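You operate a simulated robot arm through the tools that you are given. There is no shell and no other tool. Be economical: measure what you need, move in short steps, check, and stop when the job is done.

You run a simulated robot arm. Do the job below in one go: nothing can be reset, and whatever is moved stays where it is left.

## Task
Take the black card on the chute end of the packing bench and put it away on the glass top of the light box. Take the green block and leave it on the top of the packing bench. Take the varnish bottle and leave it on top of the small grey reel on the chute end of the packing bench. Take the mid blue card and leave it on the top of the grey cabinet. Any order will do. Set down upright: green block, varnish bottle.

It is judged by the outcome, as a careful person would: the job done as asked, and still so three seconds after it is handed in. It fails if anything else is knocked over, pushed out of place, dropped, spilled or broken.

## Robot
A 6-joint arm with a two-finger gripper on a trunk, on a base that drives. Base frame: it is fixed to the floor where the robot stands at the start and does not move with it; the origin is under the middle of the robot, x ahead of it, y to its left, z up; the surface under the hand at the start is at about z = 0.85. Lengths are in m, angles in rad, forces in N, time in s.
It reaches about 1.298 m from its shoulder. Its first joint turns from -2.601 to 2.601 rad. Places, roughly: black card (8x7x3 cm) [0.7, -0.1, 0.9]; glass top of the light box (32x25 cm) [0.52, 0.88, 0.94]; green block (3x6x4 cm) [0.5, -0.1, 0.9]; mid blue card (5x7x3 cm) [-5.4, -0.7, 0.9]; small grey reel (7x6x13 cm) [0.6, -0.2, 0.9]; top of the grey cabinet (41x21 cm) [-2.46, 0.1, 0.72]; top of the packing bench [0.5, -1.4, 0.8]; varnish bottle [0.75, -0.75, 1]. Payload 1.57 kg.
The tool frame sits at the grasp point between the pads (the TCP): z along the fingers, y along the line on which they close. The tips reach 0.021 m beyond it. Largest opening 0.07 m; the body of the gripper starts 0.05 m behind the TCP.
Orientation is that of the tool frame in the base frame, as a unit quaternion [x, y, z, w]. With the fingers straight down and closing along the base's y, the tool's x points along the base's -x, its y along +y and its z along -z.

## Interface
- The arm moves only by the tool step_arm. Its argument "motion" is a list that holds one entry, the list of rows, each a list of 6 numbers: the shift along the base's x, y, z in units of 100 mm (1.0 is 100 mm), then the turn, a rotation vector about the base's x, y, z in units of 60 degrees (1.0 is 60 degrees). In form: [[[dx, dy, dz, rx, ry, rz], ...]]. A call has 1 to 10 rows; each row is the pose to reach, as a shift and turn from the pose commanded when the call began. "grip" is the gripper command, from -1 (shut) to 1 (fully open), values between in proportion, set as the call begins (left out, the last holds). A call with a number of a shift or a turn outside -1 to 1 is refused whole. Rows are played at 5 a second. More than 0.05 m and 0.15 rad between two rows, or a gripper value outside its range, and nothing of the call is played. A pose out of reach is approached as far as the arm can. The call stops where the force on the tool passes 40 N (or 10 N more than at its start, if that is more) or the arm is blocked; 0.2 s more then pass. The fingers move at their own pace and stop on an object; they squeeze with about 21 N. The grip force told is the motor's: it shows also when the fingers shut on nothing. Time passes only in rows, and 0.2 s behind the last, so rows that repeat a pose let the fingers close. It gives the time, the measured TCP pose, the force on the tool (base axes), the opening and the grip force at its end, in the units of the frame above (readings bear some noise), with the torque about the TCP (base axes, N m) and any sound that the robot's microphone picked up.
- Cameras (640 x 400 px; columns grow to the right, rows downward): "scene" is now at [0.0279, 0.1443, 1.8522]; the picture's right is [-0.22, -0.97, 0.00], its down [-0.76, 0.17, -0.63] and it looks along [0.61, -0.14, -0.78] (base axes); focal length 214 px, centre (320, 200). "wrist" rides on the gripper at [0.079, 0.004, -0.081] in the tool frame; the picture's right is [-0.05, 1.00, 0.00], its down [-0.67, -0.04, -0.75] and it looks along [-0.74, -0.04, 0.67] (tool axes); focal length 256 px, centre (320, 200). There is no depth. A picture from a camera that has moved, and an enlarged one, comes with that camera's place and axes in the base frame and with its lens. The place of the scene camera against the robot may be out by one fixed shift of up to 0.018 m in any direction.
- get_image(camera): a new picture of that camera. No time passes.
- raise_lower(by): slides the trunk up (or, below 0, down) by that many m; the arm and the scene camera ride with it, the base frame stays. It gives what a move gives, with no picture.
- roll_base(legs): drives the robot by 1 to 6 legs, each [ahead, turn to the left] in m and rad, along the robot's own axes; the way and the turn of a leg run together, so that a leg with both is an arc; at most 1.5 m and 3.142 rad a leg. The arm and the cameras ride along, it lands a little off, and it stops where it bumps. It gives what a move gives.
- head_to(pan, tilt): turns the head with the scene camera to pan (to the left, within 2.705 rad either way) and tilt (down, from -0.506 to 1.204), counted from straight ahead of the robot. It gives what a move gives.
- zoom(camera, box): a new picture of the part [left, top, right, bottom] of that camera's present view, enlarged. No time passes.
- job_done(): hands the job in; it is judged then, once.

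Work in short steps. Places have to be worked out from the pictures, the camera data and where the tool is seen: move nearer, look again, correct. Check each grasp and each placing, and mend what went wrong. You have 165 turns and 128 pictures in all, those below and enlarged ones among them. Open the gripper and draw the arm clear of the work before you hand the job in, unless the task says otherwise; then end with one line.

The tools are called after "Emit:" as name(argument=value, ...) on one line, values as JSON. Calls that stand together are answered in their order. step_arm: Moves the arm, as the interface text tells. Its arguments: {"type":"object","properties":{"motion":{"type":"array","items":{"type":"array","items":{"type":"array","items":{"type":"number"}}}},"grip":{"type":"number"}},"required":["motion"]} The other tools are called the same way: raise_lower (by) slides the trunk up or down; roll_base (legs) drives the base; head_to (pan, tilt) turns the head that bears the scene camera; get_image (camera) takes a picture; zoom (camera, box) takes an enlarged picture of a part of a camera's view; job_done () hands the job in.

At the start:

```text
time: 0.0
tool_pos: [0.7234, -0.2915, 1.1813]
orientation: [-0.002, 1.0, -0.001, 0.002]
ft_force: [-0.2, -0.4, 0.2]
ft_torque: [0.04, -0.01, -0.02]
finger_gap: 0.0699
finger_force: 0.1
trunk travel left (down, up): [-0.862, 0.108]
robot x, y, heading: [-0.0001, -0.0009, -0.004]
head pan, tilt: [-0.225, 0.89]
```

scene: 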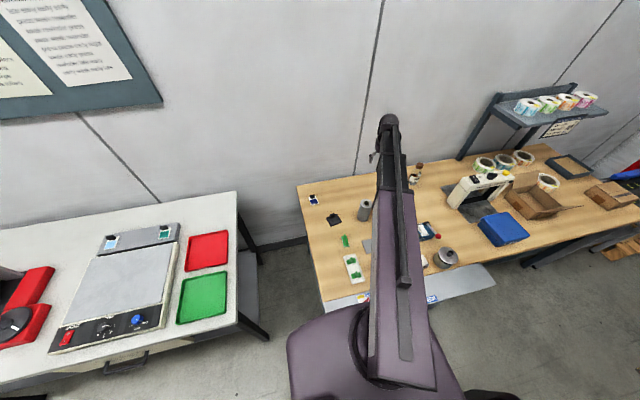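
wrist: 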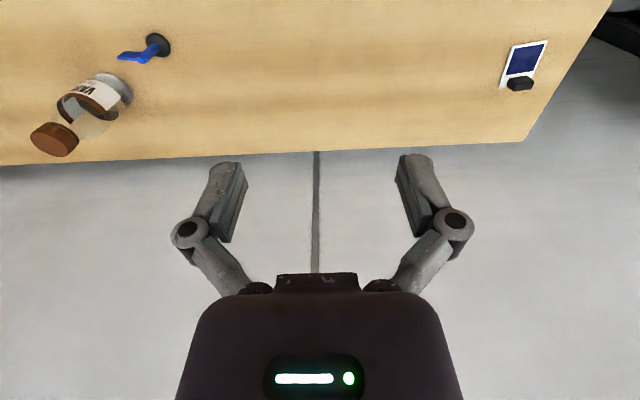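

The wrist picture is upside down relative to the base. I start by enlarging the bench in the scene view.

Emit:
zoom(camera="scene", box=[290, 150, 470, 310])

Emit:
zoom(camera="scene", box=[400, 80, 640, 280])

```text
2.50 times, centred on (380, 230) of scene
camera zoom: at [0.0279, 0.1443, 1.8522], right [-0.22, -0.97, 0.0], down [-0.76, 0.17, -0.63], along [0.61, -0.14, -0.78], focal length 536 px, centre (170, 125)
```

zoom: 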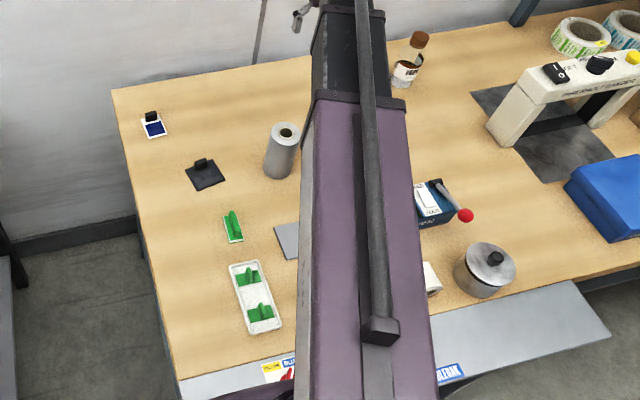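

```text
2.00 times, centred on (520, 180) of scene
camera zoom: at [0.0279, 0.1443, 1.8522], right [-0.22, -0.97, 0.0], down [-0.76, 0.17, -0.63], along [0.61, -0.14, -0.78], focal length 429 px, centre (-80, 240)
```

zoom: 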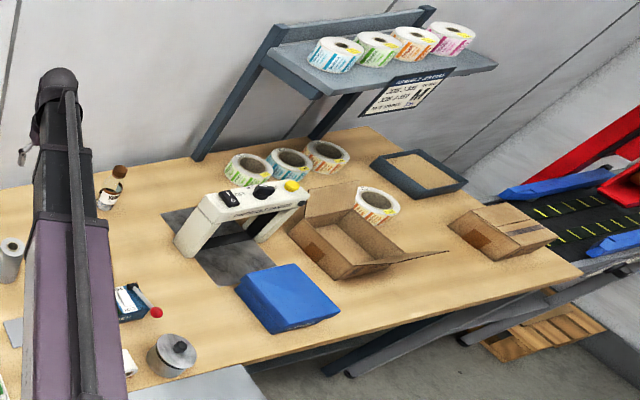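

Single green piece is near (0.49,-0.10), black card near (0.65,-0.08), reel near (0.62,-0.24). I move the hand toward the black card to view it with the wrist camera.

Emit:
step_arm(motion=[[[-0.25, 0.25, 0, 0, 0, 0], [-0.5, 0.5, 0, 0, 0, 0], [-0.75, 0.75, -0.2, 0, 0, 0], [-1, 1, -0.4, 0, 0, 0]]], grip=1)

Emit:
step_arm(motion=[[[0, 0.33, -0.15, 0, 0, 0], [0, 0.66, -0.3, 0, 0, 0], [0, 1, -0.5, 0, 0, 0]]])

Emit:
get_image(camera="wrist")

Emit:
get_image(camera="scene")

```text
time: 1.0
tool_pos: [0.6224, -0.1903, 1.1803]
orientation: [-0.002, 1.0, -0.001, 0.001]
ft_force: [-0.3, 0.6, -0.2]
ft_torque: [-0.01, 0.03, -0.01]
finger_gap: 0.0704
finger_force: 0.0
out of reach, approached as far as the arm can: row 3, 4
trunk travel left (down, up): [-0.862, 0.108]
robot x, y, heading: [0.0026, -0.001, -0.0]
head pan, tilt: [-0.225, 0.89]
```

```text
time: 1.8
tool_pos: [0.6235, -0.0901, 1.181]
orientation: [-0.002, 1.0, -0.001, 0.0]
ft_force: [0.9, 0.2, 0.7]
ft_torque: [-0.01, -0.03, 0.01]
finger_gap: 0.0697
finger_force: 0.1
out of reach, approached as far as the arm can: row 1, 2, 3
trunk travel left (down, up): [-0.862, 0.108]
robot x, y, heading: [-0.0, -0.0048, -0.001]
head pan, tilt: [-0.225, 0.89]
```

```text
123 pictures are left
camera wrist: at [0.5456, -0.0845, 1.2621], right [0.05, 1.0, 0.0], down [0.66, -0.03, 0.75], along [0.75, -0.04, -0.67], focal length 256 px, centre (320, 200)
```

wrist: 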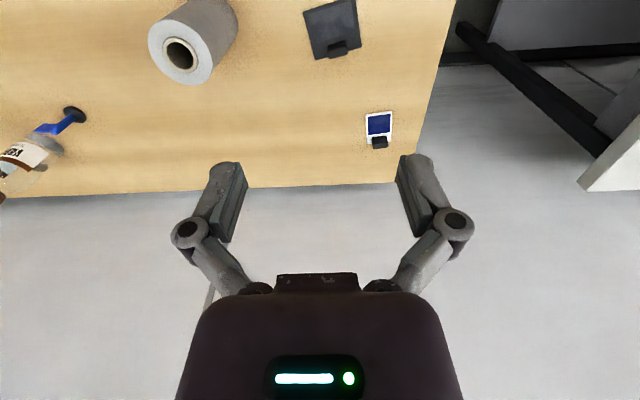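

```text
122 pictures are left
camera scene: at [0.0277, 0.1454, 1.8521], right [-0.22, -0.97, 0.0], down [-0.76, 0.17, -0.63], along [0.61, -0.14, -0.78], focal length 214 px, centre (320, 200)
```

scene: 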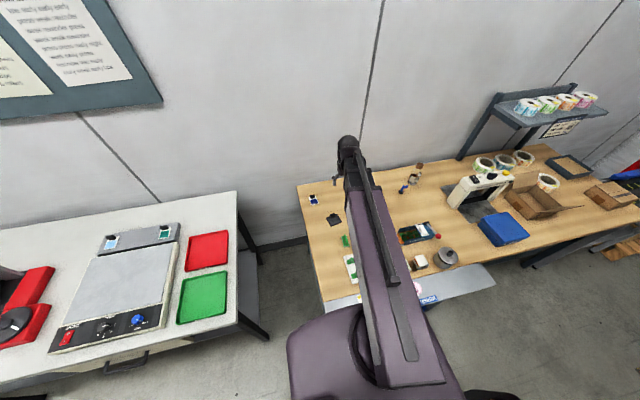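

Lowering is limited by the arm, not by contact, so the trunk must go down. I lower it 0.13 m, which keeps the hand (near z 1.05) above the reel.

Emit:
raise_lower(by=-0.13)

Emit:
get_image(camera="wrist")

```text
time: 3.4
tool_pos: [0.6245, -0.0902, 1.0506]
orientation: [-0.003, 1.0, 0.001, 0.001]
ft_force: [-0.5, -1.3, 0.3]
ft_torque: [0.0, -0.03, 0.01]
finger_gap: 0.0699
finger_force: 0.1
trunk travel left (down, up): [-0.732, 0.238]
robot x, y, heading: [-0.0003, -0.0005, -0.005]
head pan, tilt: [-0.225, 0.89]
```

```text
121 pictures are left
camera wrist: at [0.5458, -0.0858, 1.1321], right [0.05, 1.0, 0.0], down [0.66, -0.03, 0.75], along [0.75, -0.04, -0.67], focal length 256 px, centre (320, 200)
```

wrist: 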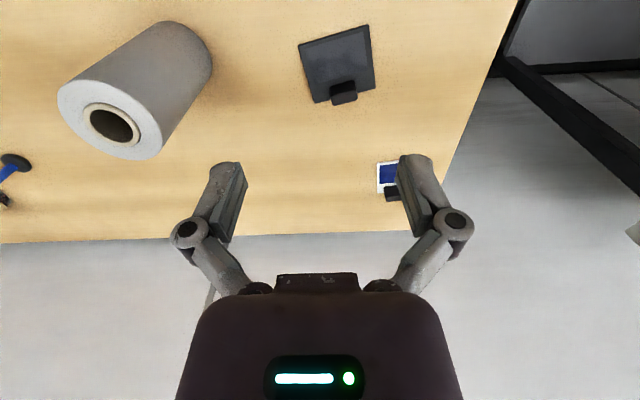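

The knob seems near the card's far edge; I enlarge it to see its shape and direction.

Emit:
zoom(camera="wrist", box=[280, 10, 400, 120])

```text
3.64 times, centred on (340, 65) of wrist
camera zoom: at [0.5458, -0.0858, 1.1321], right [0.05, 1.0, 0.0], down [0.66, -0.03, 0.75], along [0.75, -0.04, -0.67], focal length 931 px, centre (247, 691)
```

zoom: 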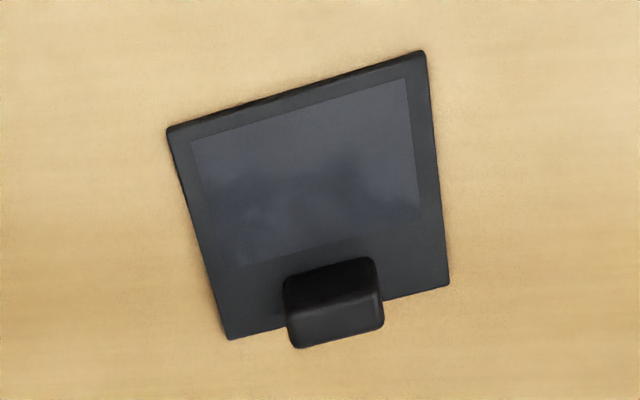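

Tab top is about (0.674,-0.068,0.88), 2.6 cm along an axis yawed ~+0.2 rad. I align above it and descend partway, then look again.

Emit:
step_arm(motion=[[[0.2, 0.1, 0, 0, 0, 0.1], [0.5, 0.22, 0, 0, 0, 0.19], [0.5, 0.22, -0.4, 0, 0, 0.19], [0.5, 0.22, -0.8, 0, 0, 0.19]]])

Emit:
get_image(camera="wrist")

```text
time: 4.4
tool_pos: [0.6752, -0.068, 1.0518]
orientation: [-0.102, 0.995, 0.001, 0.001]
ft_force: [-0.3, -0.1, 0.7]
ft_torque: [0.02, -0.01, 0.01]
finger_gap: 0.0699
finger_force: 0.2
out of reach, approached as far as the arm can: row 3, 4
trunk travel left (down, up): [-0.732, 0.238]
robot x, y, heading: [-0.0013, -0.003, -0.003]
head pan, tilt: [-0.225, 0.89]
```

```text
119 pictures are left
camera wrist: at [0.5977, -0.0792, 1.132], right [-0.15, 0.99, 0.0], down [0.66, 0.1, 0.75], along [0.74, 0.11, -0.67], focal length 256 px, centre (320, 200)
```

wrist: 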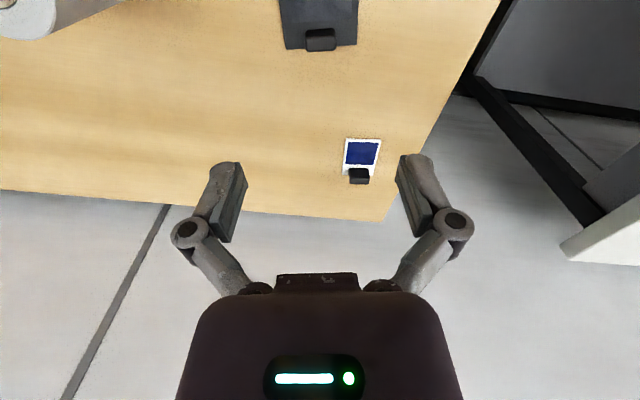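

Alignment looks right; the arm sits at its lower limit for this trunk height. I lower the trunk 0.12 m more and check.

Emit:
raise_lower(by=-0.12)

Emit:
get_image(camera="wrist")

```text
time: 5.9
tool_pos: [0.6746, -0.0684, 0.9318]
orientation: [-0.102, 0.995, 0.0, 0.0]
ft_force: [-0.1, 0.5, 0.2]
ft_torque: [0.0, -0.02, 0.01]
finger_gap: 0.0701
finger_force: 0.1
trunk travel left (down, up): [-0.612, 0.358]
robot x, y, heading: [0.0004, -0.0043, -0.003]
head pan, tilt: [-0.225, 0.89]
```

```text
118 pictures are left
camera wrist: at [0.5975, -0.0792, 1.0121], right [-0.15, 0.99, 0.0], down [0.66, 0.1, 0.75], along [0.74, 0.11, -0.67], focal length 256 px, centre (320, 200)
```

wrist: 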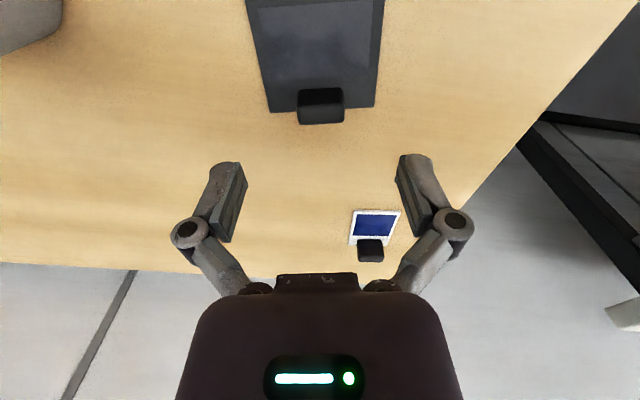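

Tab top works out at about (0.671,-0.068), nearly under the TCP. I lower the trunk 0.048 m so the tips sit around the tab.

Emit:
raise_lower(by=-0.048)

Emit:
get_image(camera="wrist")

```text
time: 6.8
tool_pos: [0.6751, -0.0682, 0.8822]
orientation: [-0.102, 0.995, -0.001, 0.001]
ft_force: [0.2, 0.2, 0.8]
ft_torque: [0.0, 0.04, 0.0]
finger_gap: 0.0698
finger_force: 0.0
trunk travel left (down, up): [-0.564, 0.406]
robot x, y, heading: [0.0021, -0.0031, -0.001]
head pan, tilt: [-0.225, 0.89]
```

```text
117 pictures are left
camera wrist: at [0.5975, -0.0792, 0.964], right [-0.15, 0.99, 0.0], down [0.66, 0.1, 0.75], along [0.74, 0.11, -0.67], focal length 256 px, centre (320, 200)
```

wrist: 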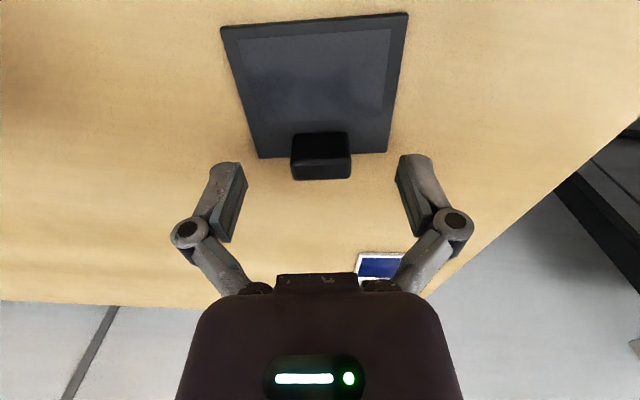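

Tab sits centred between the fingertips. I close on it.

Emit:
step_arm(motion=[[[-0.03, 0, 0, 0, 0, 0], [-0.03, 0, 0, 0, 0, 0], [-0.03, 0, 0, 0, 0, 0], [-0.03, 0, 0, 0, 0, 0], [-0.03, 0, 0, 0, 0, 0]]], grip=-1)

Emit:
raise_lower(by=0.2)

Emit:
get_image(camera="wrist")

```text
time: 8.0
tool_pos: [0.6731, -0.0678, 0.884]
orientation: [-0.102, 0.995, 0.0, 0.001]
ft_force: [0.1, 0.5, 6.4]
ft_torque: [-0.01, -0.01, 0.03]
finger_gap: 0.027
finger_force: 21.3
trunk travel left (down, up): [-0.564, 0.406]
robot x, y, heading: [0.0011, -0.0019, -0.005]
head pan, tilt: [-0.225, 0.89]
```

```text
time: 10.2
tool_pos: [0.6726, -0.0674, 1.0812]
orientation: [-0.102, 0.995, 0.0, 0.001]
ft_force: [-0.5, -0.1, -0.2]
ft_torque: [-0.01, -0.02, 0.01]
finger_gap: 0.0268
finger_force: 20.7
trunk travel left (down, up): [-0.764, 0.206]
robot x, y, heading: [0.0008, -0.0014, -0.0]
head pan, tilt: [-0.225, 0.89]
```

```text
116 pictures are left
camera wrist: at [0.5947, -0.0794, 1.1639], right [-0.15, 0.99, 0.0], down [0.66, 0.1, 0.75], along [0.74, 0.11, -0.67], focal length 256 px, centre (320, 200)
```

wrist: 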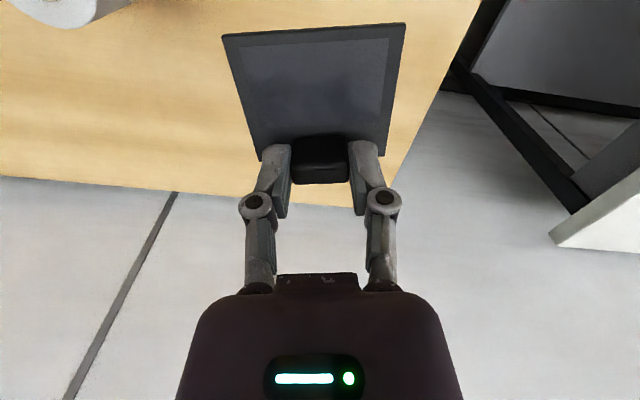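

Held firmly (gap 0.027). Now I turn the base left about 1.137 rad to bring the hand toward the light box.

Emit:
roll_base(legs=[[0, 1.137]])

Emit:
head_to(pan=0.0, tilt=0.9)

Emit:
get_image(camera="scene")

Emit:
get_image(camera="wrist")

```text
time: 13.4
tool_pos: [0.4957, 0.4177, 1.0828]
orientation: [-0.481, 0.876, -0.001, 0.001]
ft_force: [-0.6, -0.1, -0.2]
ft_torque: [-0.02, 0.0, 0.01]
finger_gap: 0.027
finger_force: 21.0
trunk travel left (down, up): [-0.764, 0.206]
robot x, y, heading: [-0.0317, -0.0063, 0.635]
head pan, tilt: [-0.225, 0.89]
stopped in leg 1: the robot was blocked; the commanded pose is now the measured one
```

```text
time: 14.2
tool_pos: [0.4975, 0.4143, 1.0832]
orientation: [-0.48, 0.877, 0.0, 0.001]
ft_force: [-0.4, 1.1, -0.3]
ft_torque: [-0.01, 0.04, -0.04]
finger_gap: 0.027
finger_force: 21.7
trunk travel left (down, up): [-0.764, 0.206]
robot x, y, heading: [-0.0313, -0.0067, 0.636]
head pan, tilt: [0.0, 0.901]
```

```text
115 pictures are left
camera scene: at [-0.1089, 0.1413, 1.7534], right [0.59, -0.81, 0.0], down [-0.63, -0.46, -0.62], along [0.5, 0.37, -0.78], focal length 214 px, centre (320, 200)
```

scene: 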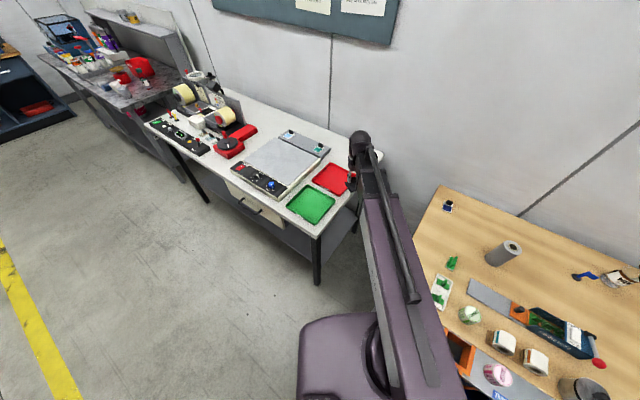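

```text
114 pictures are left
camera wrist: at [0.4523, 0.3511, 1.1641], right [-0.81, 0.58, 0.0], down [0.39, 0.54, 0.75], along [0.44, 0.61, -0.67], focal length 256 px, centre (320, 200)
```

wrist: 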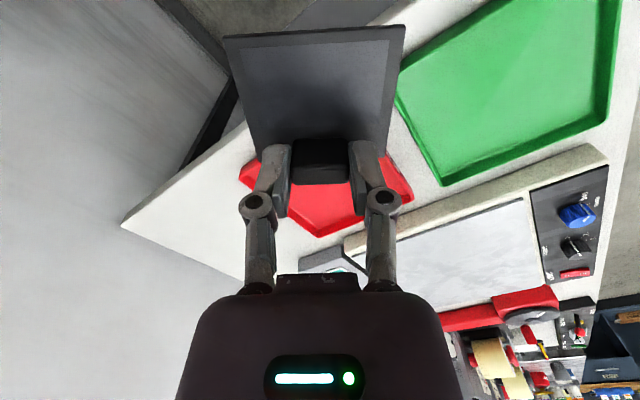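

The base was blocked at 0.635 rad, so I carry the card the rest of the way with the arm in +y, at z 1.08 above the trays.

Emit:
step_arm(motion=[[[0.05, 0.45, 0, 0, 0, 0], [0.1, 0.9, 0, 0, 0, 0]]])

Emit:
step_arm(motion=[[[0.05, 0.48, 0, 0, 0, 0], [0.1, 0.97, 0, 0, 0, 0]]])

Emit:
step_arm(motion=[[[0.05, 0.48, 0, 0, 0, 0], [0.1, 0.97, 0, 0, 0, 0]]])

Emit:
step_arm(motion=[[[0.05, 0.48, 0, 0, 0, 0], [0.1, 0.97, 0, 0, 0, 0]]])

Emit:
step_arm(motion=[[[0.03, 0.48, 0, 0, 0, 0], [0.05, 0.97, 0, 0, 0, 0]]])

Emit:
get_image(camera="scene")

Emit:
get_image(camera="wrist")

```text
time: 14.8
tool_pos: [0.5098, 0.5046, 1.0829]
orientation: [-0.479, 0.878, -0.001, 0.001]
ft_force: [0.6, -0.3, -0.5]
ft_torque: [-0.03, -0.01, -0.01]
finger_gap: 0.0269
finger_force: 21.0
trunk travel left (down, up): [-0.764, 0.206]
robot x, y, heading: [-0.0296, -0.0079, 0.637]
head pan, tilt: [0.0, 0.901]
```

```text
time: 15.4
tool_pos: [0.5181, 0.6027, 1.0829]
orientation: [-0.479, 0.878, 0.0, 0.001]
ft_force: [-0.7, -0.2, -1.2]
ft_torque: [-0.02, -0.03, -0.03]
finger_gap: 0.0269
finger_force: 21.7
trunk travel left (down, up): [-0.764, 0.206]
robot x, y, heading: [-0.03, -0.0072, 0.635]
head pan, tilt: [0.0, 0.901]
```

```text
time: 16.0
tool_pos: [0.5288, 0.6998, 1.0829]
orientation: [-0.48, 0.877, 0.0, 0.002]
ft_force: [0.2, -0.6, -0.4]
ft_torque: [0.0, 0.0, 0.01]
finger_gap: 0.0268
finger_force: 21.2
trunk travel left (down, up): [-0.764, 0.206]
robot x, y, heading: [-0.0311, -0.0043, 0.639]
head pan, tilt: [0.0, 0.901]
```

```text
time: 16.6
tool_pos: [0.5392, 0.7965, 1.0817]
orientation: [-0.48, 0.877, 0.0, 0.002]
ft_force: [-0.6, 0.1, -0.9]
ft_torque: [0.0, -0.01, 0.01]
finger_gap: 0.0267
finger_force: 21.2
trunk travel left (down, up): [-0.764, 0.206]
robot x, y, heading: [-0.0311, -0.0083, 0.631]
head pan, tilt: [0.0, 0.901]
```

```text
time: 17.2
tool_pos: [0.5443, 0.8949, 1.0838]
orientation: [-0.48, 0.877, 0.0, 0.001]
ft_force: [-0.7, 0.0, -0.5]
ft_torque: [-0.01, -0.03, 0.02]
finger_gap: 0.0269
finger_force: 20.9
trunk travel left (down, up): [-0.764, 0.206]
robot x, y, heading: [-0.0312, -0.0047, 0.634]
head pan, tilt: [0.0, 0.901]
```

```text
113 pictures are left
camera scene: at [-0.1086, 0.1421, 1.7533], right [0.59, -0.8, 0.0], down [-0.63, -0.47, -0.62], along [0.5, 0.37, -0.78], focal length 214 px, centre (320, 200)
```

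scene: 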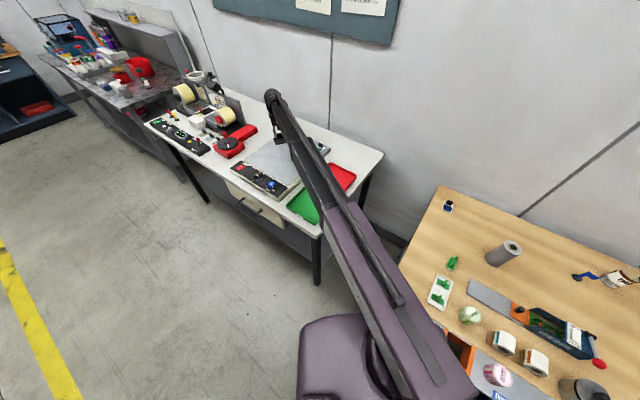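

```text
112 pictures are left
camera wrist: at [0.4982, 0.8299, 1.1635], right [-0.81, 0.58, 0.0], down [0.39, 0.54, 0.75], along [0.44, 0.61, -0.67], focal length 256 px, centre (320, 200)
```

wrist: 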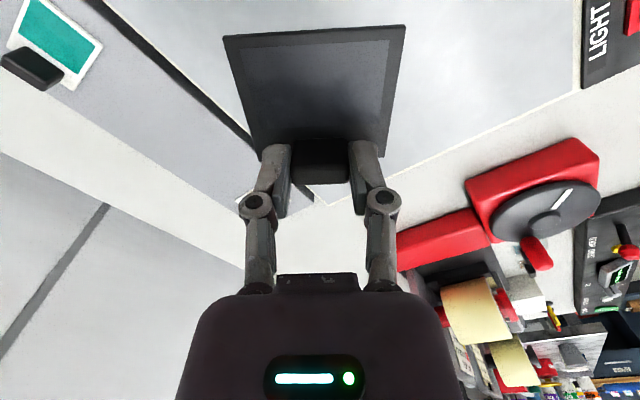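

Glass's far corner is at about (0.645,1.033), so the card is over the glass. Lower by trunk to 1 cm or so above contact.

Emit:
raise_lower(by=-0.1)

Emit:
get_image(camera="wrist")

```text
time: 18.5
tool_pos: [0.5439, 0.8929, 0.9839]
orientation: [-0.48, 0.878, 0.0, 0.001]
ft_force: [-0.4, -0.3, 0.3]
ft_torque: [0.01, 0.0, 0.0]
finger_gap: 0.0267
finger_force: 20.5
trunk travel left (down, up): [-0.664, 0.306]
robot x, y, heading: [-0.0309, -0.0052, 0.631]
head pan, tilt: [0.0, 0.901]
```

```text
111 pictures are left
camera wrist: at [0.4982, 0.8283, 1.0641], right [-0.81, 0.58, 0.0], down [0.39, 0.54, 0.75], along [0.44, 0.61, -0.67], focal length 256 px, centre (320, 200)
```

wrist: 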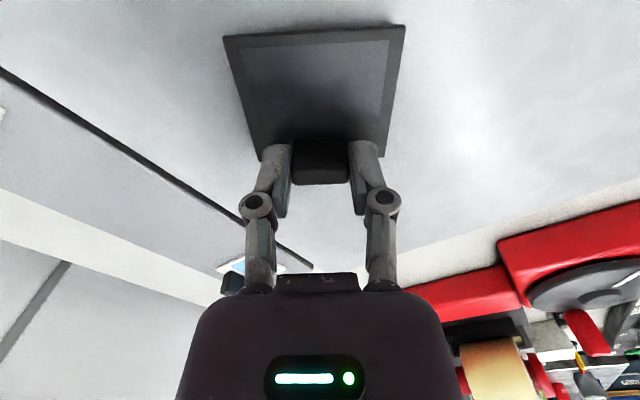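

Close to contact; lower with small arm steps and watch the force.

Emit:
step_arm(motion=[[[0, 0, -0.03, 0, 0, 0], [0, 0, -0.06, 0, 0, 0], [0, 0, -0.08, 0, 0, 0]]])

```text
time: 19.3
tool_pos: [0.5432, 0.8924, 0.983]
orientation: [-0.48, 0.877, -0.001, 0.001]
ft_force: [-0.4, 0.5, -0.4]
ft_torque: [0.0, -0.05, 0.04]
finger_gap: 0.0268
finger_force: 21.4
out of reach, approached as far as the arm can: row 2, 3
trunk travel left (down, up): [-0.664, 0.306]
robot x, y, heading: [-0.031, -0.0078, 0.633]
head pan, tilt: [0.0, 0.901]
```

Arm is at its lower limit again, so I use the trunk for the last millimetres.

Emit:
raise_lower(by=-0.008)

Emit:
raise_lower(by=-0.003)

```text
time: 19.9
tool_pos: [0.5432, 0.8928, 0.9756]
orientation: [-0.479, 0.878, 0.0, 0.001]
ft_force: [-0.8, -0.2, 1.5]
ft_torque: [-0.04, -0.02, 0.01]
finger_gap: 0.0268
finger_force: 21.1
trunk travel left (down, up): [-0.656, 0.314]
robot x, y, heading: [-0.0351, -0.0094, 0.63]
head pan, tilt: [0.0, 0.901]
```

```text
time: 20.4
tool_pos: [0.5427, 0.8923, 0.9734]
orientation: [-0.48, 0.877, 0.0, 0.002]
ft_force: [1.8, 2.5, 14.4]
ft_torque: [0.09, -0.09, 0.0]
finger_gap: 0.0269
finger_force: 21.0
trunk travel left (down, up): [-0.653, 0.317]
robot x, y, heading: [-0.0309, -0.0112, 0.638]
head pan, tilt: [0.0, 0.901]
```

Contact (14 N upward). Release, then rise and look.

Emit:
step_arm(motion=[[[0, 0, 0, 0, 0, 0], [0, 0, 0, 0, 0, 0], [0, 0, 0, 0, 0, 0]]], grip=1)

Emit:
raise_lower(by=0.12)

Emit:
get_image(camera="wrist")

```text
time: 21.2
tool_pos: [0.5444, 0.8927, 0.972]
orientation: [-0.479, 0.878, 0.0, 0.002]
ft_force: [0.3, 1.0, -0.6]
ft_torque: [-0.02, 0.01, 0.0]
finger_gap: 0.0701
finger_force: 0.0
trunk travel left (down, up): [-0.653, 0.317]
robot x, y, heading: [-0.0329, -0.0082, 0.635]
head pan, tilt: [0.0, 0.901]
```

```text
time: 22.7
tool_pos: [0.545, 0.892, 1.0914]
orientation: [-0.479, 0.878, 0.0, 0.001]
ft_force: [0.2, 0.9, 1.2]
ft_torque: [0.02, -0.02, 0.0]
finger_gap: 0.0698
finger_force: 0.1
trunk travel left (down, up): [-0.773, 0.197]
robot x, y, heading: [-0.0305, -0.0058, 0.634]
head pan, tilt: [0.0, 0.901]
```

```text
110 pictures are left
camera wrist: at [0.4982, 0.8285, 1.1728], right [-0.81, 0.58, 0.0], down [0.39, 0.54, 0.75], along [0.44, 0.61, -0.67], focal length 256 px, centre (320, 200)
```

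wrist: 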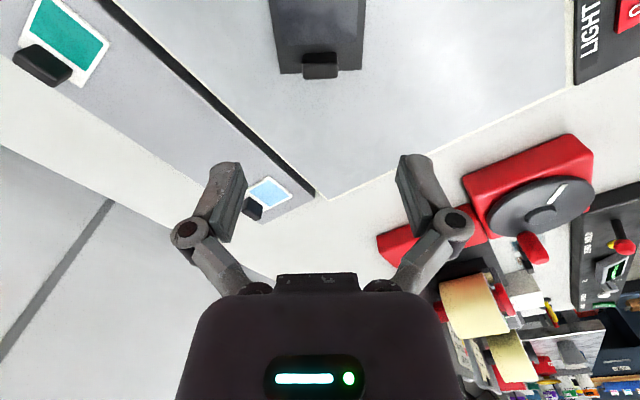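

Black card lies on the glass. Before backing off to the green block, I look behind the robot for clear floor.

Emit:
head_to(pan=2.5, tilt=0.6)

Emit:
get_image(camera="scene")

Emit:
head_to(pan=-2.5, tilt=0.6)

Emit:
get_image(camera="scene")

```text
time: 25.0
tool_pos: [0.5443, 0.8929, 1.0918]
orientation: [-0.479, 0.878, 0.0, 0.001]
ft_force: [0.3, -0.2, 0.6]
ft_torque: [0.01, -0.01, 0.01]
finger_gap: 0.0701
finger_force: 0.1
trunk travel left (down, up): [-0.773, 0.197]
robot x, y, heading: [-0.0319, -0.008, 0.638]
head pan, tilt: [2.499, 0.6]
```

```text
109 pictures are left
camera scene: at [-0.2577, 0.0971, 1.7872], right [0.01, 1.0, 0.0], down [0.56, 0.0, -0.83], along [-0.82, 0.01, -0.56], focal length 214 px, centre (320, 200)
```

scene: 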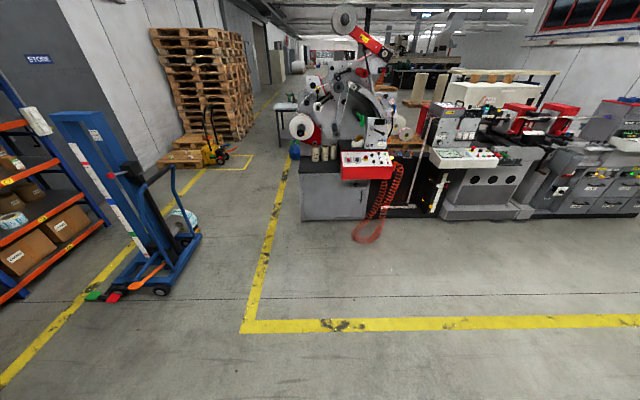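

```text
time: 28.9
tool_pos: [0.5442, 0.8917, 1.0908]
orientation: [-0.479, 0.878, 0.0, 0.001]
ft_force: [-0.3, 0.2, 0.4]
ft_torque: [-0.02, 0.04, -0.01]
finger_gap: 0.0698
finger_force: 0.1
trunk travel left (down, up): [-0.773, 0.197]
robot x, y, heading: [-0.0314, -0.0064, 0.635]
head pan, tilt: [-2.499, 0.6]
```

```text
108 pictures are left
camera scene: at [-0.1948, 0.0118, 1.7872], right [-0.96, 0.29, 0.0], down [0.16, 0.54, -0.83], along [-0.24, -0.79, -0.56], focal length 214 px, centre (320, 200)
```

scene: 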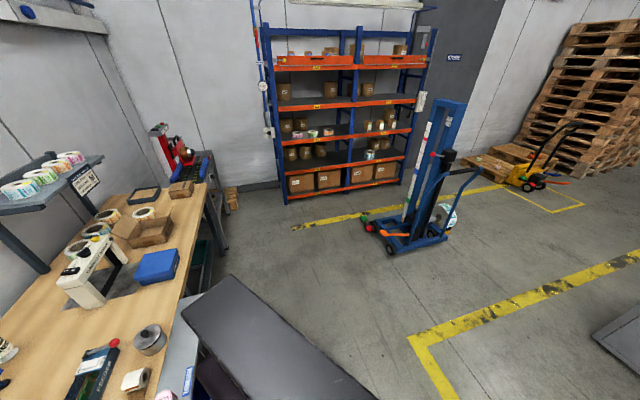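

Floor behind is clear, and there is free wood around (0.42,-1.35) for the green block. I back off and turn so the hand comes near the green block.

Emit:
roll_base(legs=[[-0.3, 0], [0, -0.897], [-0.3, 0]])

Emit:
head_to(pan=0.2, tilt=0.8)

Emit:
get_image(camera="scene")

Emit:
get_image(camera="wrist")

```text
time: 36.7
tool_pos: [0.4963, 0.0025, 1.0922]
orientation: [-0.05, 0.999, -0.001, 0.002]
ft_force: [0.8, -0.6, -0.5]
ft_torque: [-0.03, -0.05, -0.03]
finger_gap: 0.07
finger_force: 0.1
trunk travel left (down, up): [-0.773, 0.197]
robot x, y, heading: [-0.5672, -0.1116, -0.264]
head pan, tilt: [-2.499, 0.6]
```

```text
time: 39.1
tool_pos: [0.4975, 0.0028, 1.0915]
orientation: [-0.05, 0.999, -0.002, 0.001]
ft_force: [0.1, 0.1, -0.5]
ft_torque: [0.0, 0.02, 0.01]
finger_gap: 0.07
finger_force: 0.0
trunk travel left (down, up): [-0.773, 0.197]
robot x, y, heading: [-0.5685, -0.1091, -0.263]
head pan, tilt: [0.201, 0.799]
```

```text
107 pictures are left
camera scene: at [-0.4858, 0.0553, 1.7703], right [-0.06, -1.0, 0.0], down [-0.72, 0.04, -0.7], along [0.7, -0.04, -0.72], focal length 214 px, centre (320, 200)
```

scene: 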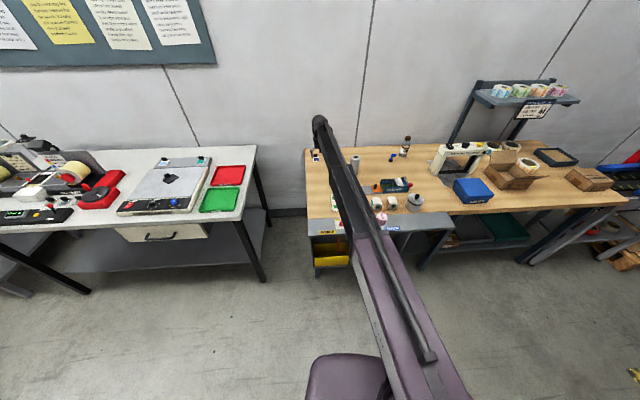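

```text
106 pictures are left
camera wrist: at [0.4187, -0.0004, 1.173], right [-0.05, 1.0, 0.0], down [0.66, 0.03, 0.75], along [0.75, 0.03, -0.67], focal length 256 px, centre (320, 200)
```

wrist: 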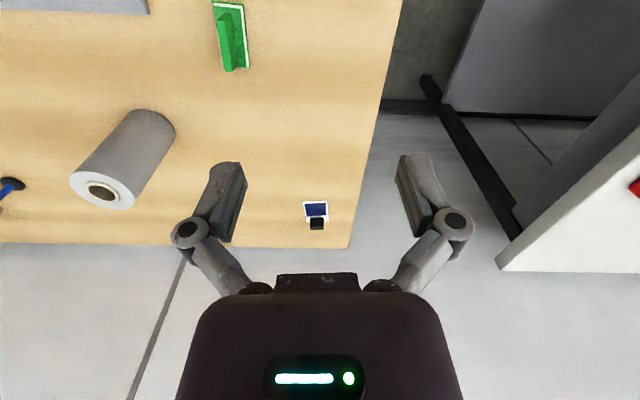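

Green piece is near (0.51,-0.09). I move the hand over it and look closer.

Emit:
step_arm(motion=[[[0, -0.45, 0, 0, 0, 0], [-0.05, -0.9, 0, 0, 0, 0]]])

Emit:
raise_lower(by=-0.07)

Emit:
zoom(camera="wrist", box=[240, 0, 400, 100])

```text
time: 39.7
tool_pos: [0.4932, -0.0882, 1.0935]
orientation: [-0.05, 0.999, 0.0, 0.001]
ft_force: [-0.4, -0.3, 0.5]
ft_torque: [0.0, 0.0, -0.01]
finger_gap: 0.0702
finger_force: 0.2
trunk travel left (down, up): [-0.773, 0.197]
robot x, y, heading: [-0.5622, -0.1096, -0.266]
head pan, tilt: [0.201, 0.799]
```

```text
time: 40.7
tool_pos: [0.4934, -0.0863, 1.0218]
orientation: [-0.05, 0.999, -0.001, 0.001]
ft_force: [1.2, -0.6, 0.8]
ft_torque: [-0.01, -0.01, -0.03]
finger_gap: 0.07
finger_force: 0.1
trunk travel left (down, up): [-0.703, 0.267]
robot x, y, heading: [-0.5683, -0.1086, -0.265]
head pan, tilt: [0.201, 0.799]
```

```text
4.00 times, centred on (320, 50) of wrist
camera zoom: at [0.4145, -0.0906, 1.1031], right [-0.05, 1.0, 0.0], down [0.66, 0.03, 0.75], along [0.75, 0.03, -0.67], focal length 1024 px, centre (320, 800)
```

zoom: 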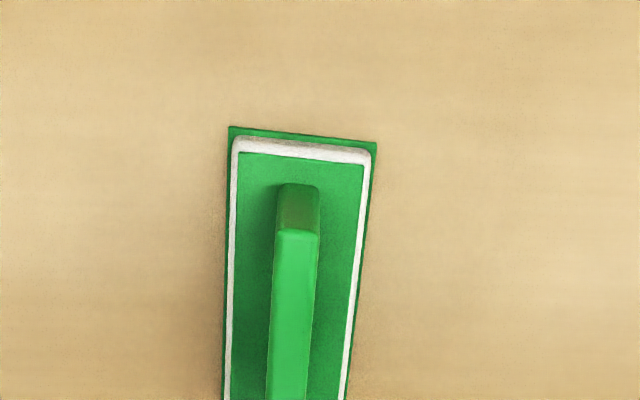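

I shift the enlarged window to see the whole block.

Emit:
zoom(camera="wrist", box=[240, 20, 400, 120])

```text
4.00 times, centred on (320, 70) of wrist
camera zoom: at [0.4145, -0.0906, 1.1031], right [-0.05, 1.0, 0.0], down [0.66, 0.03, 0.75], along [0.75, 0.03, -0.67], focal length 1024 px, centre (320, 720)
```

zoom: 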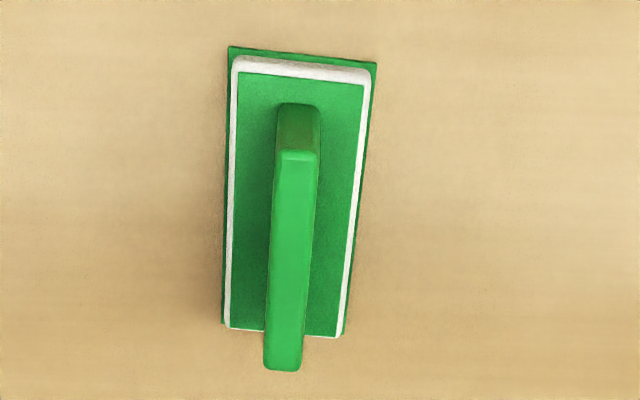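

Fin centre is ~(0.512,-0.093), top ~0.89, 8 mm wide, nearly along x. I align (yaw -0.14) and lower most of the way.

Emit:
step_arm(motion=[[[0.09, -0.03, 0, 0, 0, -0.067], [0.19, -0.07, 0, 0, 0, -0.134]]])

Emit:
raise_lower(by=-0.09)

Emit:
get_image(camera="wrist")

```text
time: 41.3
tool_pos: [0.5144, -0.0951, 1.0219]
orientation: [0.022, 1.0, -0.001, 0.001]
ft_force: [-0.5, 0.6, 0.6]
ft_torque: [0.01, 0.0, 0.0]
finger_gap: 0.0696
finger_force: 0.1
trunk travel left (down, up): [-0.703, 0.267]
robot x, y, heading: [-0.5642, -0.1112, -0.263]
head pan, tilt: [0.201, 0.799]
```

```text
time: 42.6
tool_pos: [0.5116, -0.0947, 0.9319]
orientation: [0.02, 1.0, -0.001, 0.0]
ft_force: [0.3, -0.9, -0.6]
ft_torque: [-0.04, -0.03, 0.0]
finger_gap: 0.0702
finger_force: 0.0
trunk travel left (down, up): [-0.613, 0.357]
robot x, y, heading: [-0.5664, -0.107, -0.261]
head pan, tilt: [0.201, 0.799]
```

```text
103 pictures are left
camera wrist: at [0.434, -0.0865, 1.0131], right [0.09, 1.0, 0.0], down [0.66, -0.06, 0.75], along [0.74, -0.07, -0.67], focal length 256 px, centre (320, 200)
```

wrist: 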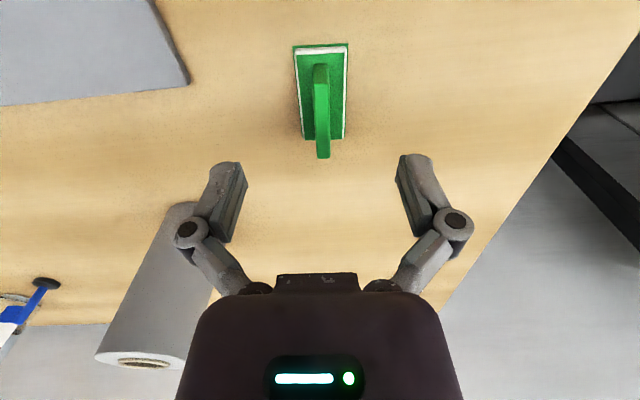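

Well centred on the fin. I lower the last 43 mm and close.

Emit:
raise_lower(by=-0.043)

Emit:
get_image(camera="wrist")

Emit:
step_arm(motion=[[[0, 0, 0, 0, 0, 0], [0, 0, 0, 0, 0, 0], [0, 0, 0, 0, 0, 0], [0, 0, 0, 0, 0, 0], [0, 0, 0, 0, 0, 0]]], grip=-1)

```text
time: 43.5
tool_pos: [0.5115, -0.0943, 0.889]
orientation: [0.021, 1.0, -0.001, 0.001]
ft_force: [0.5, -0.4, 0.5]
ft_torque: [-0.01, 0.05, -0.05]
finger_gap: 0.0701
finger_force: 0.0
trunk travel left (down, up): [-0.57, 0.4]
robot x, y, heading: [-0.5647, -0.1109, -0.266]
head pan, tilt: [0.201, 0.799]
```

```text
102 pictures are left
camera wrist: at [0.434, -0.0865, 0.9701], right [0.09, 1.0, 0.0], down [0.66, -0.06, 0.75], along [0.74, -0.07, -0.67], focal length 256 px, centre (320, 200)
```

wrist: 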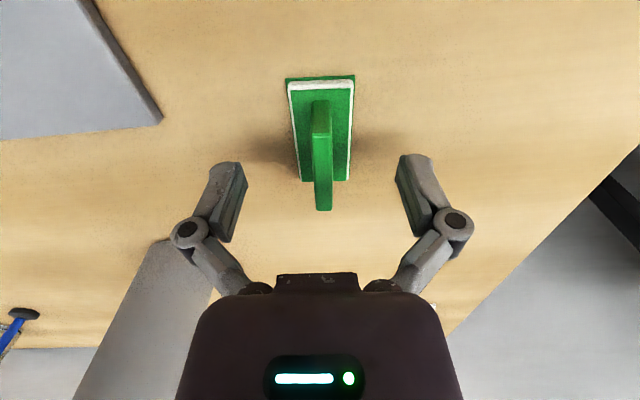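

```text
time: 44.6
tool_pos: [0.5123, -0.094, 0.89]
orientation: [0.021, 1.0, 0.0, 0.001]
ft_force: [-0.5, 0.2, 5.6]
ft_torque: [0.0, 0.0, 0.0]
finger_gap: 0.0081
finger_force: 20.5
trunk travel left (down, up): [-0.57, 0.4]
robot x, y, heading: [-0.5633, -0.1122, -0.264]
head pan, tilt: [0.201, 0.799]
```

Gripped at 8 mm. I lift, then swing left and reverse along the bench (keeping the hand away from the shelf), and swing back so the hand lands near (0.42,-1.37).

Emit:
raise_lower(by=0.25)

Emit:
roll_base(legs=[[0, 1.764], [-1.279, 0], [0, -1.764]])

Emit:
get_image(camera="scene")

Emit:
get_image(camera="wrist")

```text
time: 47.2
tool_pos: [0.513, -0.0951, 1.1391]
orientation: [0.02, 1.0, -0.001, 0.0]
ft_force: [-0.1, -0.1, -0.6]
ft_torque: [0.01, -0.02, -0.01]
finger_gap: 0.0083
finger_force: 20.8
trunk travel left (down, up): [-0.82, 0.15]
robot x, y, heading: [-0.5664, -0.1101, -0.262]
head pan, tilt: [0.201, 0.799]
```

```text
time: 67.8
tool_pos: [0.4212, -1.3521, 1.1393]
orientation: [0.016, 1.0, -0.001, 0.001]
ft_force: [-0.3, -0.6, 0.0]
ft_torque: [0.0, 0.03, 0.02]
finger_gap: 0.0078
finger_force: 21.0
trunk travel left (down, up): [-0.82, 0.15]
robot x, y, heading: [-0.6537, -1.369, -0.242]
head pan, tilt: [0.201, 0.799]
```

```text
101 pictures are left
camera scene: at [-0.5772, -1.199, 1.8173], right [-0.05, -1.0, 0.0], down [-0.72, 0.03, -0.7], along [0.7, -0.03, -0.72], focal length 214 px, centre (320, 200)
```

scene: 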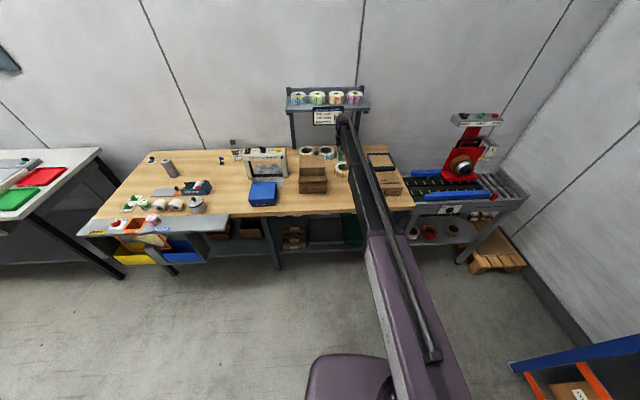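

```text
100 pictures are left
camera wrist: at [0.3421, -1.3446, 1.2198], right [0.08, 1.0, 0.0], down [0.66, -0.06, 0.75], along [0.74, -0.06, -0.67], focal length 256 px, centre (320, 200)
```

wrist: 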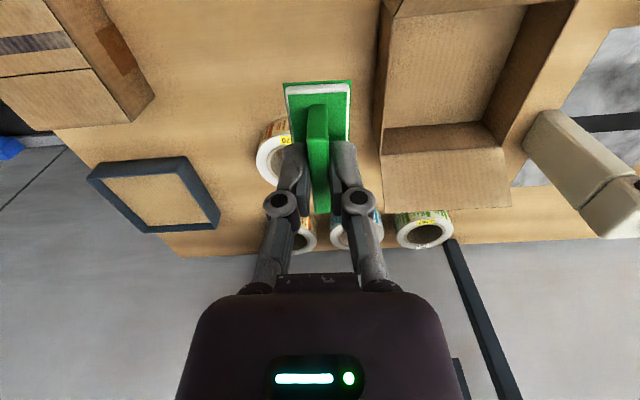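

Below the hand is clear wood between the two cartons; I shift 4 cm away from the open carton and lower.

Emit:
step_arm(motion=[[[0, -0.4, 0, 0, 0, 0]]])

Emit:
raise_lower(by=-0.235)

Emit:
get_image(camera="wrist")

```text
time: 68.2
tool_pos: [0.42, -1.3936, 1.1383]
orientation: [0.017, 1.0, -0.001, 0.001]
ft_force: [0.2, 0.8, -1.3]
ft_torque: [0.0, 0.0, -0.01]
finger_gap: 0.0077
finger_force: 21.3
trunk travel left (down, up): [-0.82, 0.15]
robot x, y, heading: [-0.6487, -1.3672, -0.249]
head pan, tilt: [0.201, 0.799]
```

```text
time: 70.6
tool_pos: [0.4215, -1.3919, 0.9041]
orientation: [0.016, 1.0, -0.001, 0.0]
ft_force: [-0.3, 0.2, 0.3]
ft_torque: [0.0, 0.0, -0.03]
finger_gap: 0.0082
finger_force: 20.8
trunk travel left (down, up): [-0.585, 0.385]
robot x, y, heading: [-0.6555, -1.3662, -0.246]
head pan, tilt: [0.201, 0.799]
```

```text
99 pictures are left
camera wrist: at [0.3425, -1.3845, 0.985], right [0.08, 1.0, 0.0], down [0.66, -0.06, 0.75], along [0.74, -0.06, -0.67], focal length 256 px, centre (320, 200)
```

wrist: 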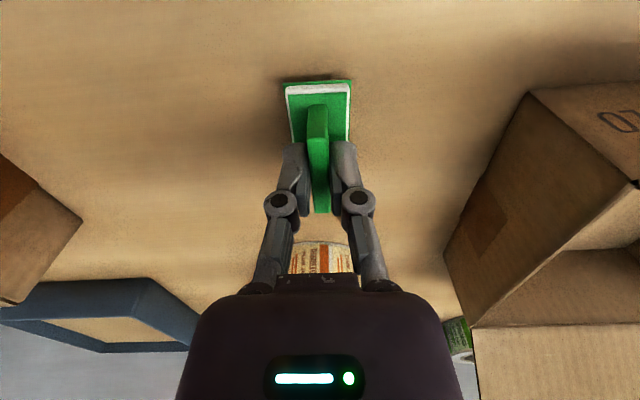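

About 1.4 cm above the wood. I lower in small steps until contact.

Emit:
raise_lower(by=-0.012)

Emit:
raise_lower(by=-0.003)

```text
time: 71.2
tool_pos: [0.4206, -1.3921, 0.8915]
orientation: [0.016, 1.0, -0.001, 0.001]
ft_force: [0.3, 1.7, 0.1]
ft_torque: [0.0, 0.02, 0.02]
finger_gap: 0.008
finger_force: 20.9
trunk travel left (down, up): [-0.573, 0.397]
robot x, y, heading: [-0.6561, -1.3623, -0.246]
head pan, tilt: [0.201, 0.799]
```

```text
time: 71.7
tool_pos: [0.4212, -1.3924, 0.8888]
orientation: [0.016, 1.0, -0.001, 0.001]
ft_force: [1.5, -0.1, 5.5]
ft_torque: [0.04, -0.02, 0.01]
finger_gap: 0.0083
finger_force: 20.2
trunk travel left (down, up): [-0.57, 0.4]
robot x, y, heading: [-0.6521, -1.365, -0.248]
head pan, tilt: [0.201, 0.799]
```

Contact at the same height as picked. Release and rise.

Emit:
step_arm(motion=[[[0, 0, 0, 0, 0, 0], [0, 0, 0, 0, 0, 0], [0, 0, 0, 0, 0, 0]]], grip=1)

Emit:
raise_lower(by=0.25)

Emit:
get_image(camera="wrist")

Emit:
zoom(camera="scene", box=[80, 130, 400, 250])

```text
time: 72.5
tool_pos: [0.4218, -1.3919, 0.8895]
orientation: [0.015, 1.0, -0.001, 0.001]
ft_force: [-0.2, -0.4, -0.2]
ft_torque: [0.01, 0.01, 0.02]
finger_gap: 0.07
finger_force: 0.1
trunk travel left (down, up): [-0.57, 0.4]
robot x, y, heading: [-0.6556, -1.3653, -0.246]
head pan, tilt: [0.201, 0.799]
```

```text
time: 75.1
tool_pos: [0.4214, -1.3919, 1.1391]
orientation: [0.017, 1.0, -0.001, 0.001]
ft_force: [0.5, 0.7, 0.1]
ft_torque: [0.01, -0.01, -0.02]
finger_gap: 0.0701
finger_force: 0.2
trunk travel left (down, up): [-0.82, 0.15]
robot x, y, heading: [-0.6532, -1.3618, -0.245]
head pan, tilt: [0.201, 0.799]
```

```text
98 pictures are left
camera wrist: at [0.3426, -1.3845, 1.2198], right [0.08, 1.0, 0.0], down [0.66, -0.06, 0.75], along [0.74, -0.06, -0.67], focal length 256 px, centre (320, 200)
```

wrist: 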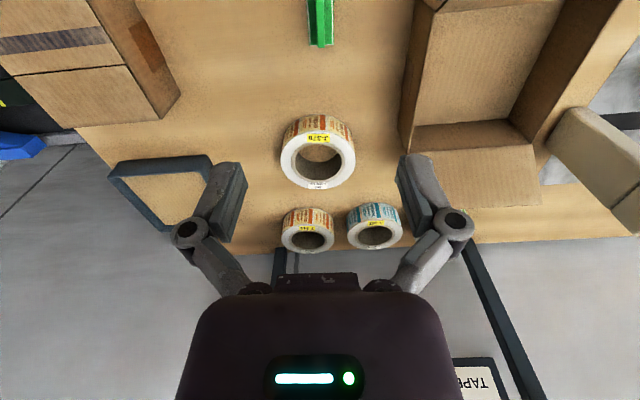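

```text
2.00 times, centred on (240, 190) of scene
camera zoom: at [-0.5773, -1.1994, 1.8173], right [-0.05, -1.0, 0.0], down [-0.72, 0.03, -0.7], along [0.7, -0.03, -0.72], focal length 429 px, centre (480, 220)
```

zoom: 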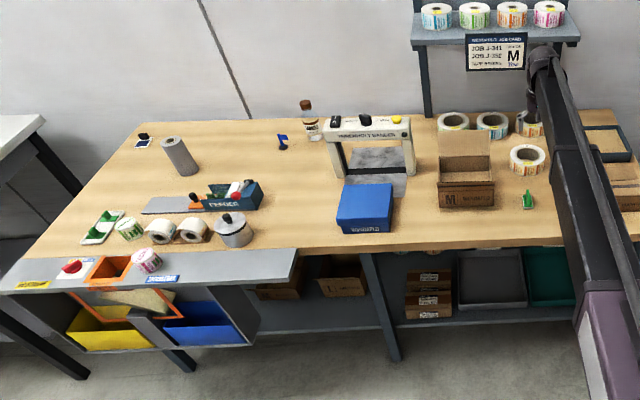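

The green block stands upright on the bench. Bottle is near (0.81,-0.63). I raise and drive so that the hand comes in front of the bottle.

Emit:
raise_lower(by=0.1)

Emit:
roll_base(legs=[[0, 1.441], [0.817, 0], [0, -1.441]])

Emit:
get_image(camera="wrist")

Emit:
get_image(camera="scene")

```text
time: 76.5
tool_pos: [0.4205, -1.3905, 1.2397]
orientation: [0.016, 1.0, -0.001, 0.002]
ft_force: [0.6, 0.1, -0.1]
ft_torque: [0.01, 0.0, 0.01]
finger_gap: 0.07
finger_force: 0.1
trunk travel left (down, up): [-0.92, 0.05]
robot x, y, heading: [-0.6567, -1.3669, -0.242]
head pan, tilt: [0.201, 0.799]
```

```text
time: 92.2
tool_pos: [0.7225, -0.6542, 1.2397]
orientation: [0.025, 1.0, -0.001, 0.002]
ft_force: [0.2, 0.3, 0.0]
ft_torque: [-0.03, 0.0, 0.02]
finger_gap: 0.07
finger_force: 0.0
trunk travel left (down, up): [-0.92, 0.05]
robot x, y, heading: [-0.348, -0.6002, -0.259]
head pan, tilt: [0.201, 0.799]
```

```text
96 pictures are left
camera wrist: at [0.6439, -0.6447, 1.3197], right [0.1, 0.99, 0.0], down [0.66, -0.07, 0.75], along [0.74, -0.08, -0.67], focal length 256 px, centre (320, 200)
```

wrist: 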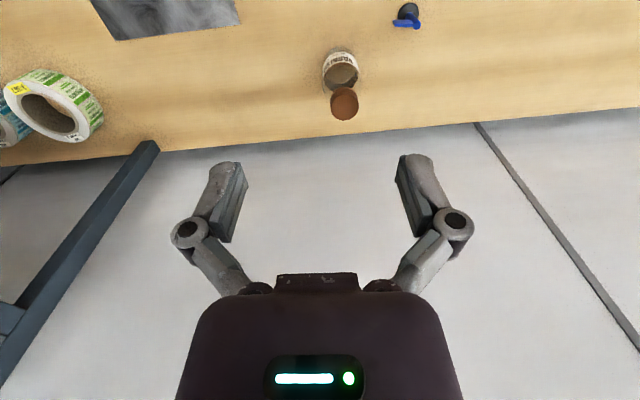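

```text
95 pictures are left
camera scene: at [-0.2708, -0.4327, 1.9172], right [-0.06, -1.0, 0.0], down [-0.72, 0.04, -0.7], along [0.7, -0.04, -0.72], focal length 214 px, centre (320, 200)
```

scene: 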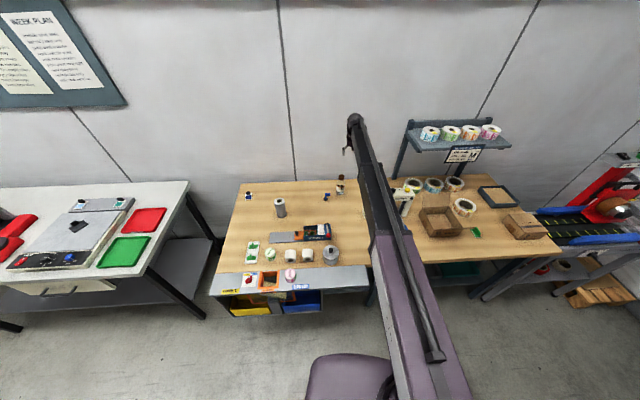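

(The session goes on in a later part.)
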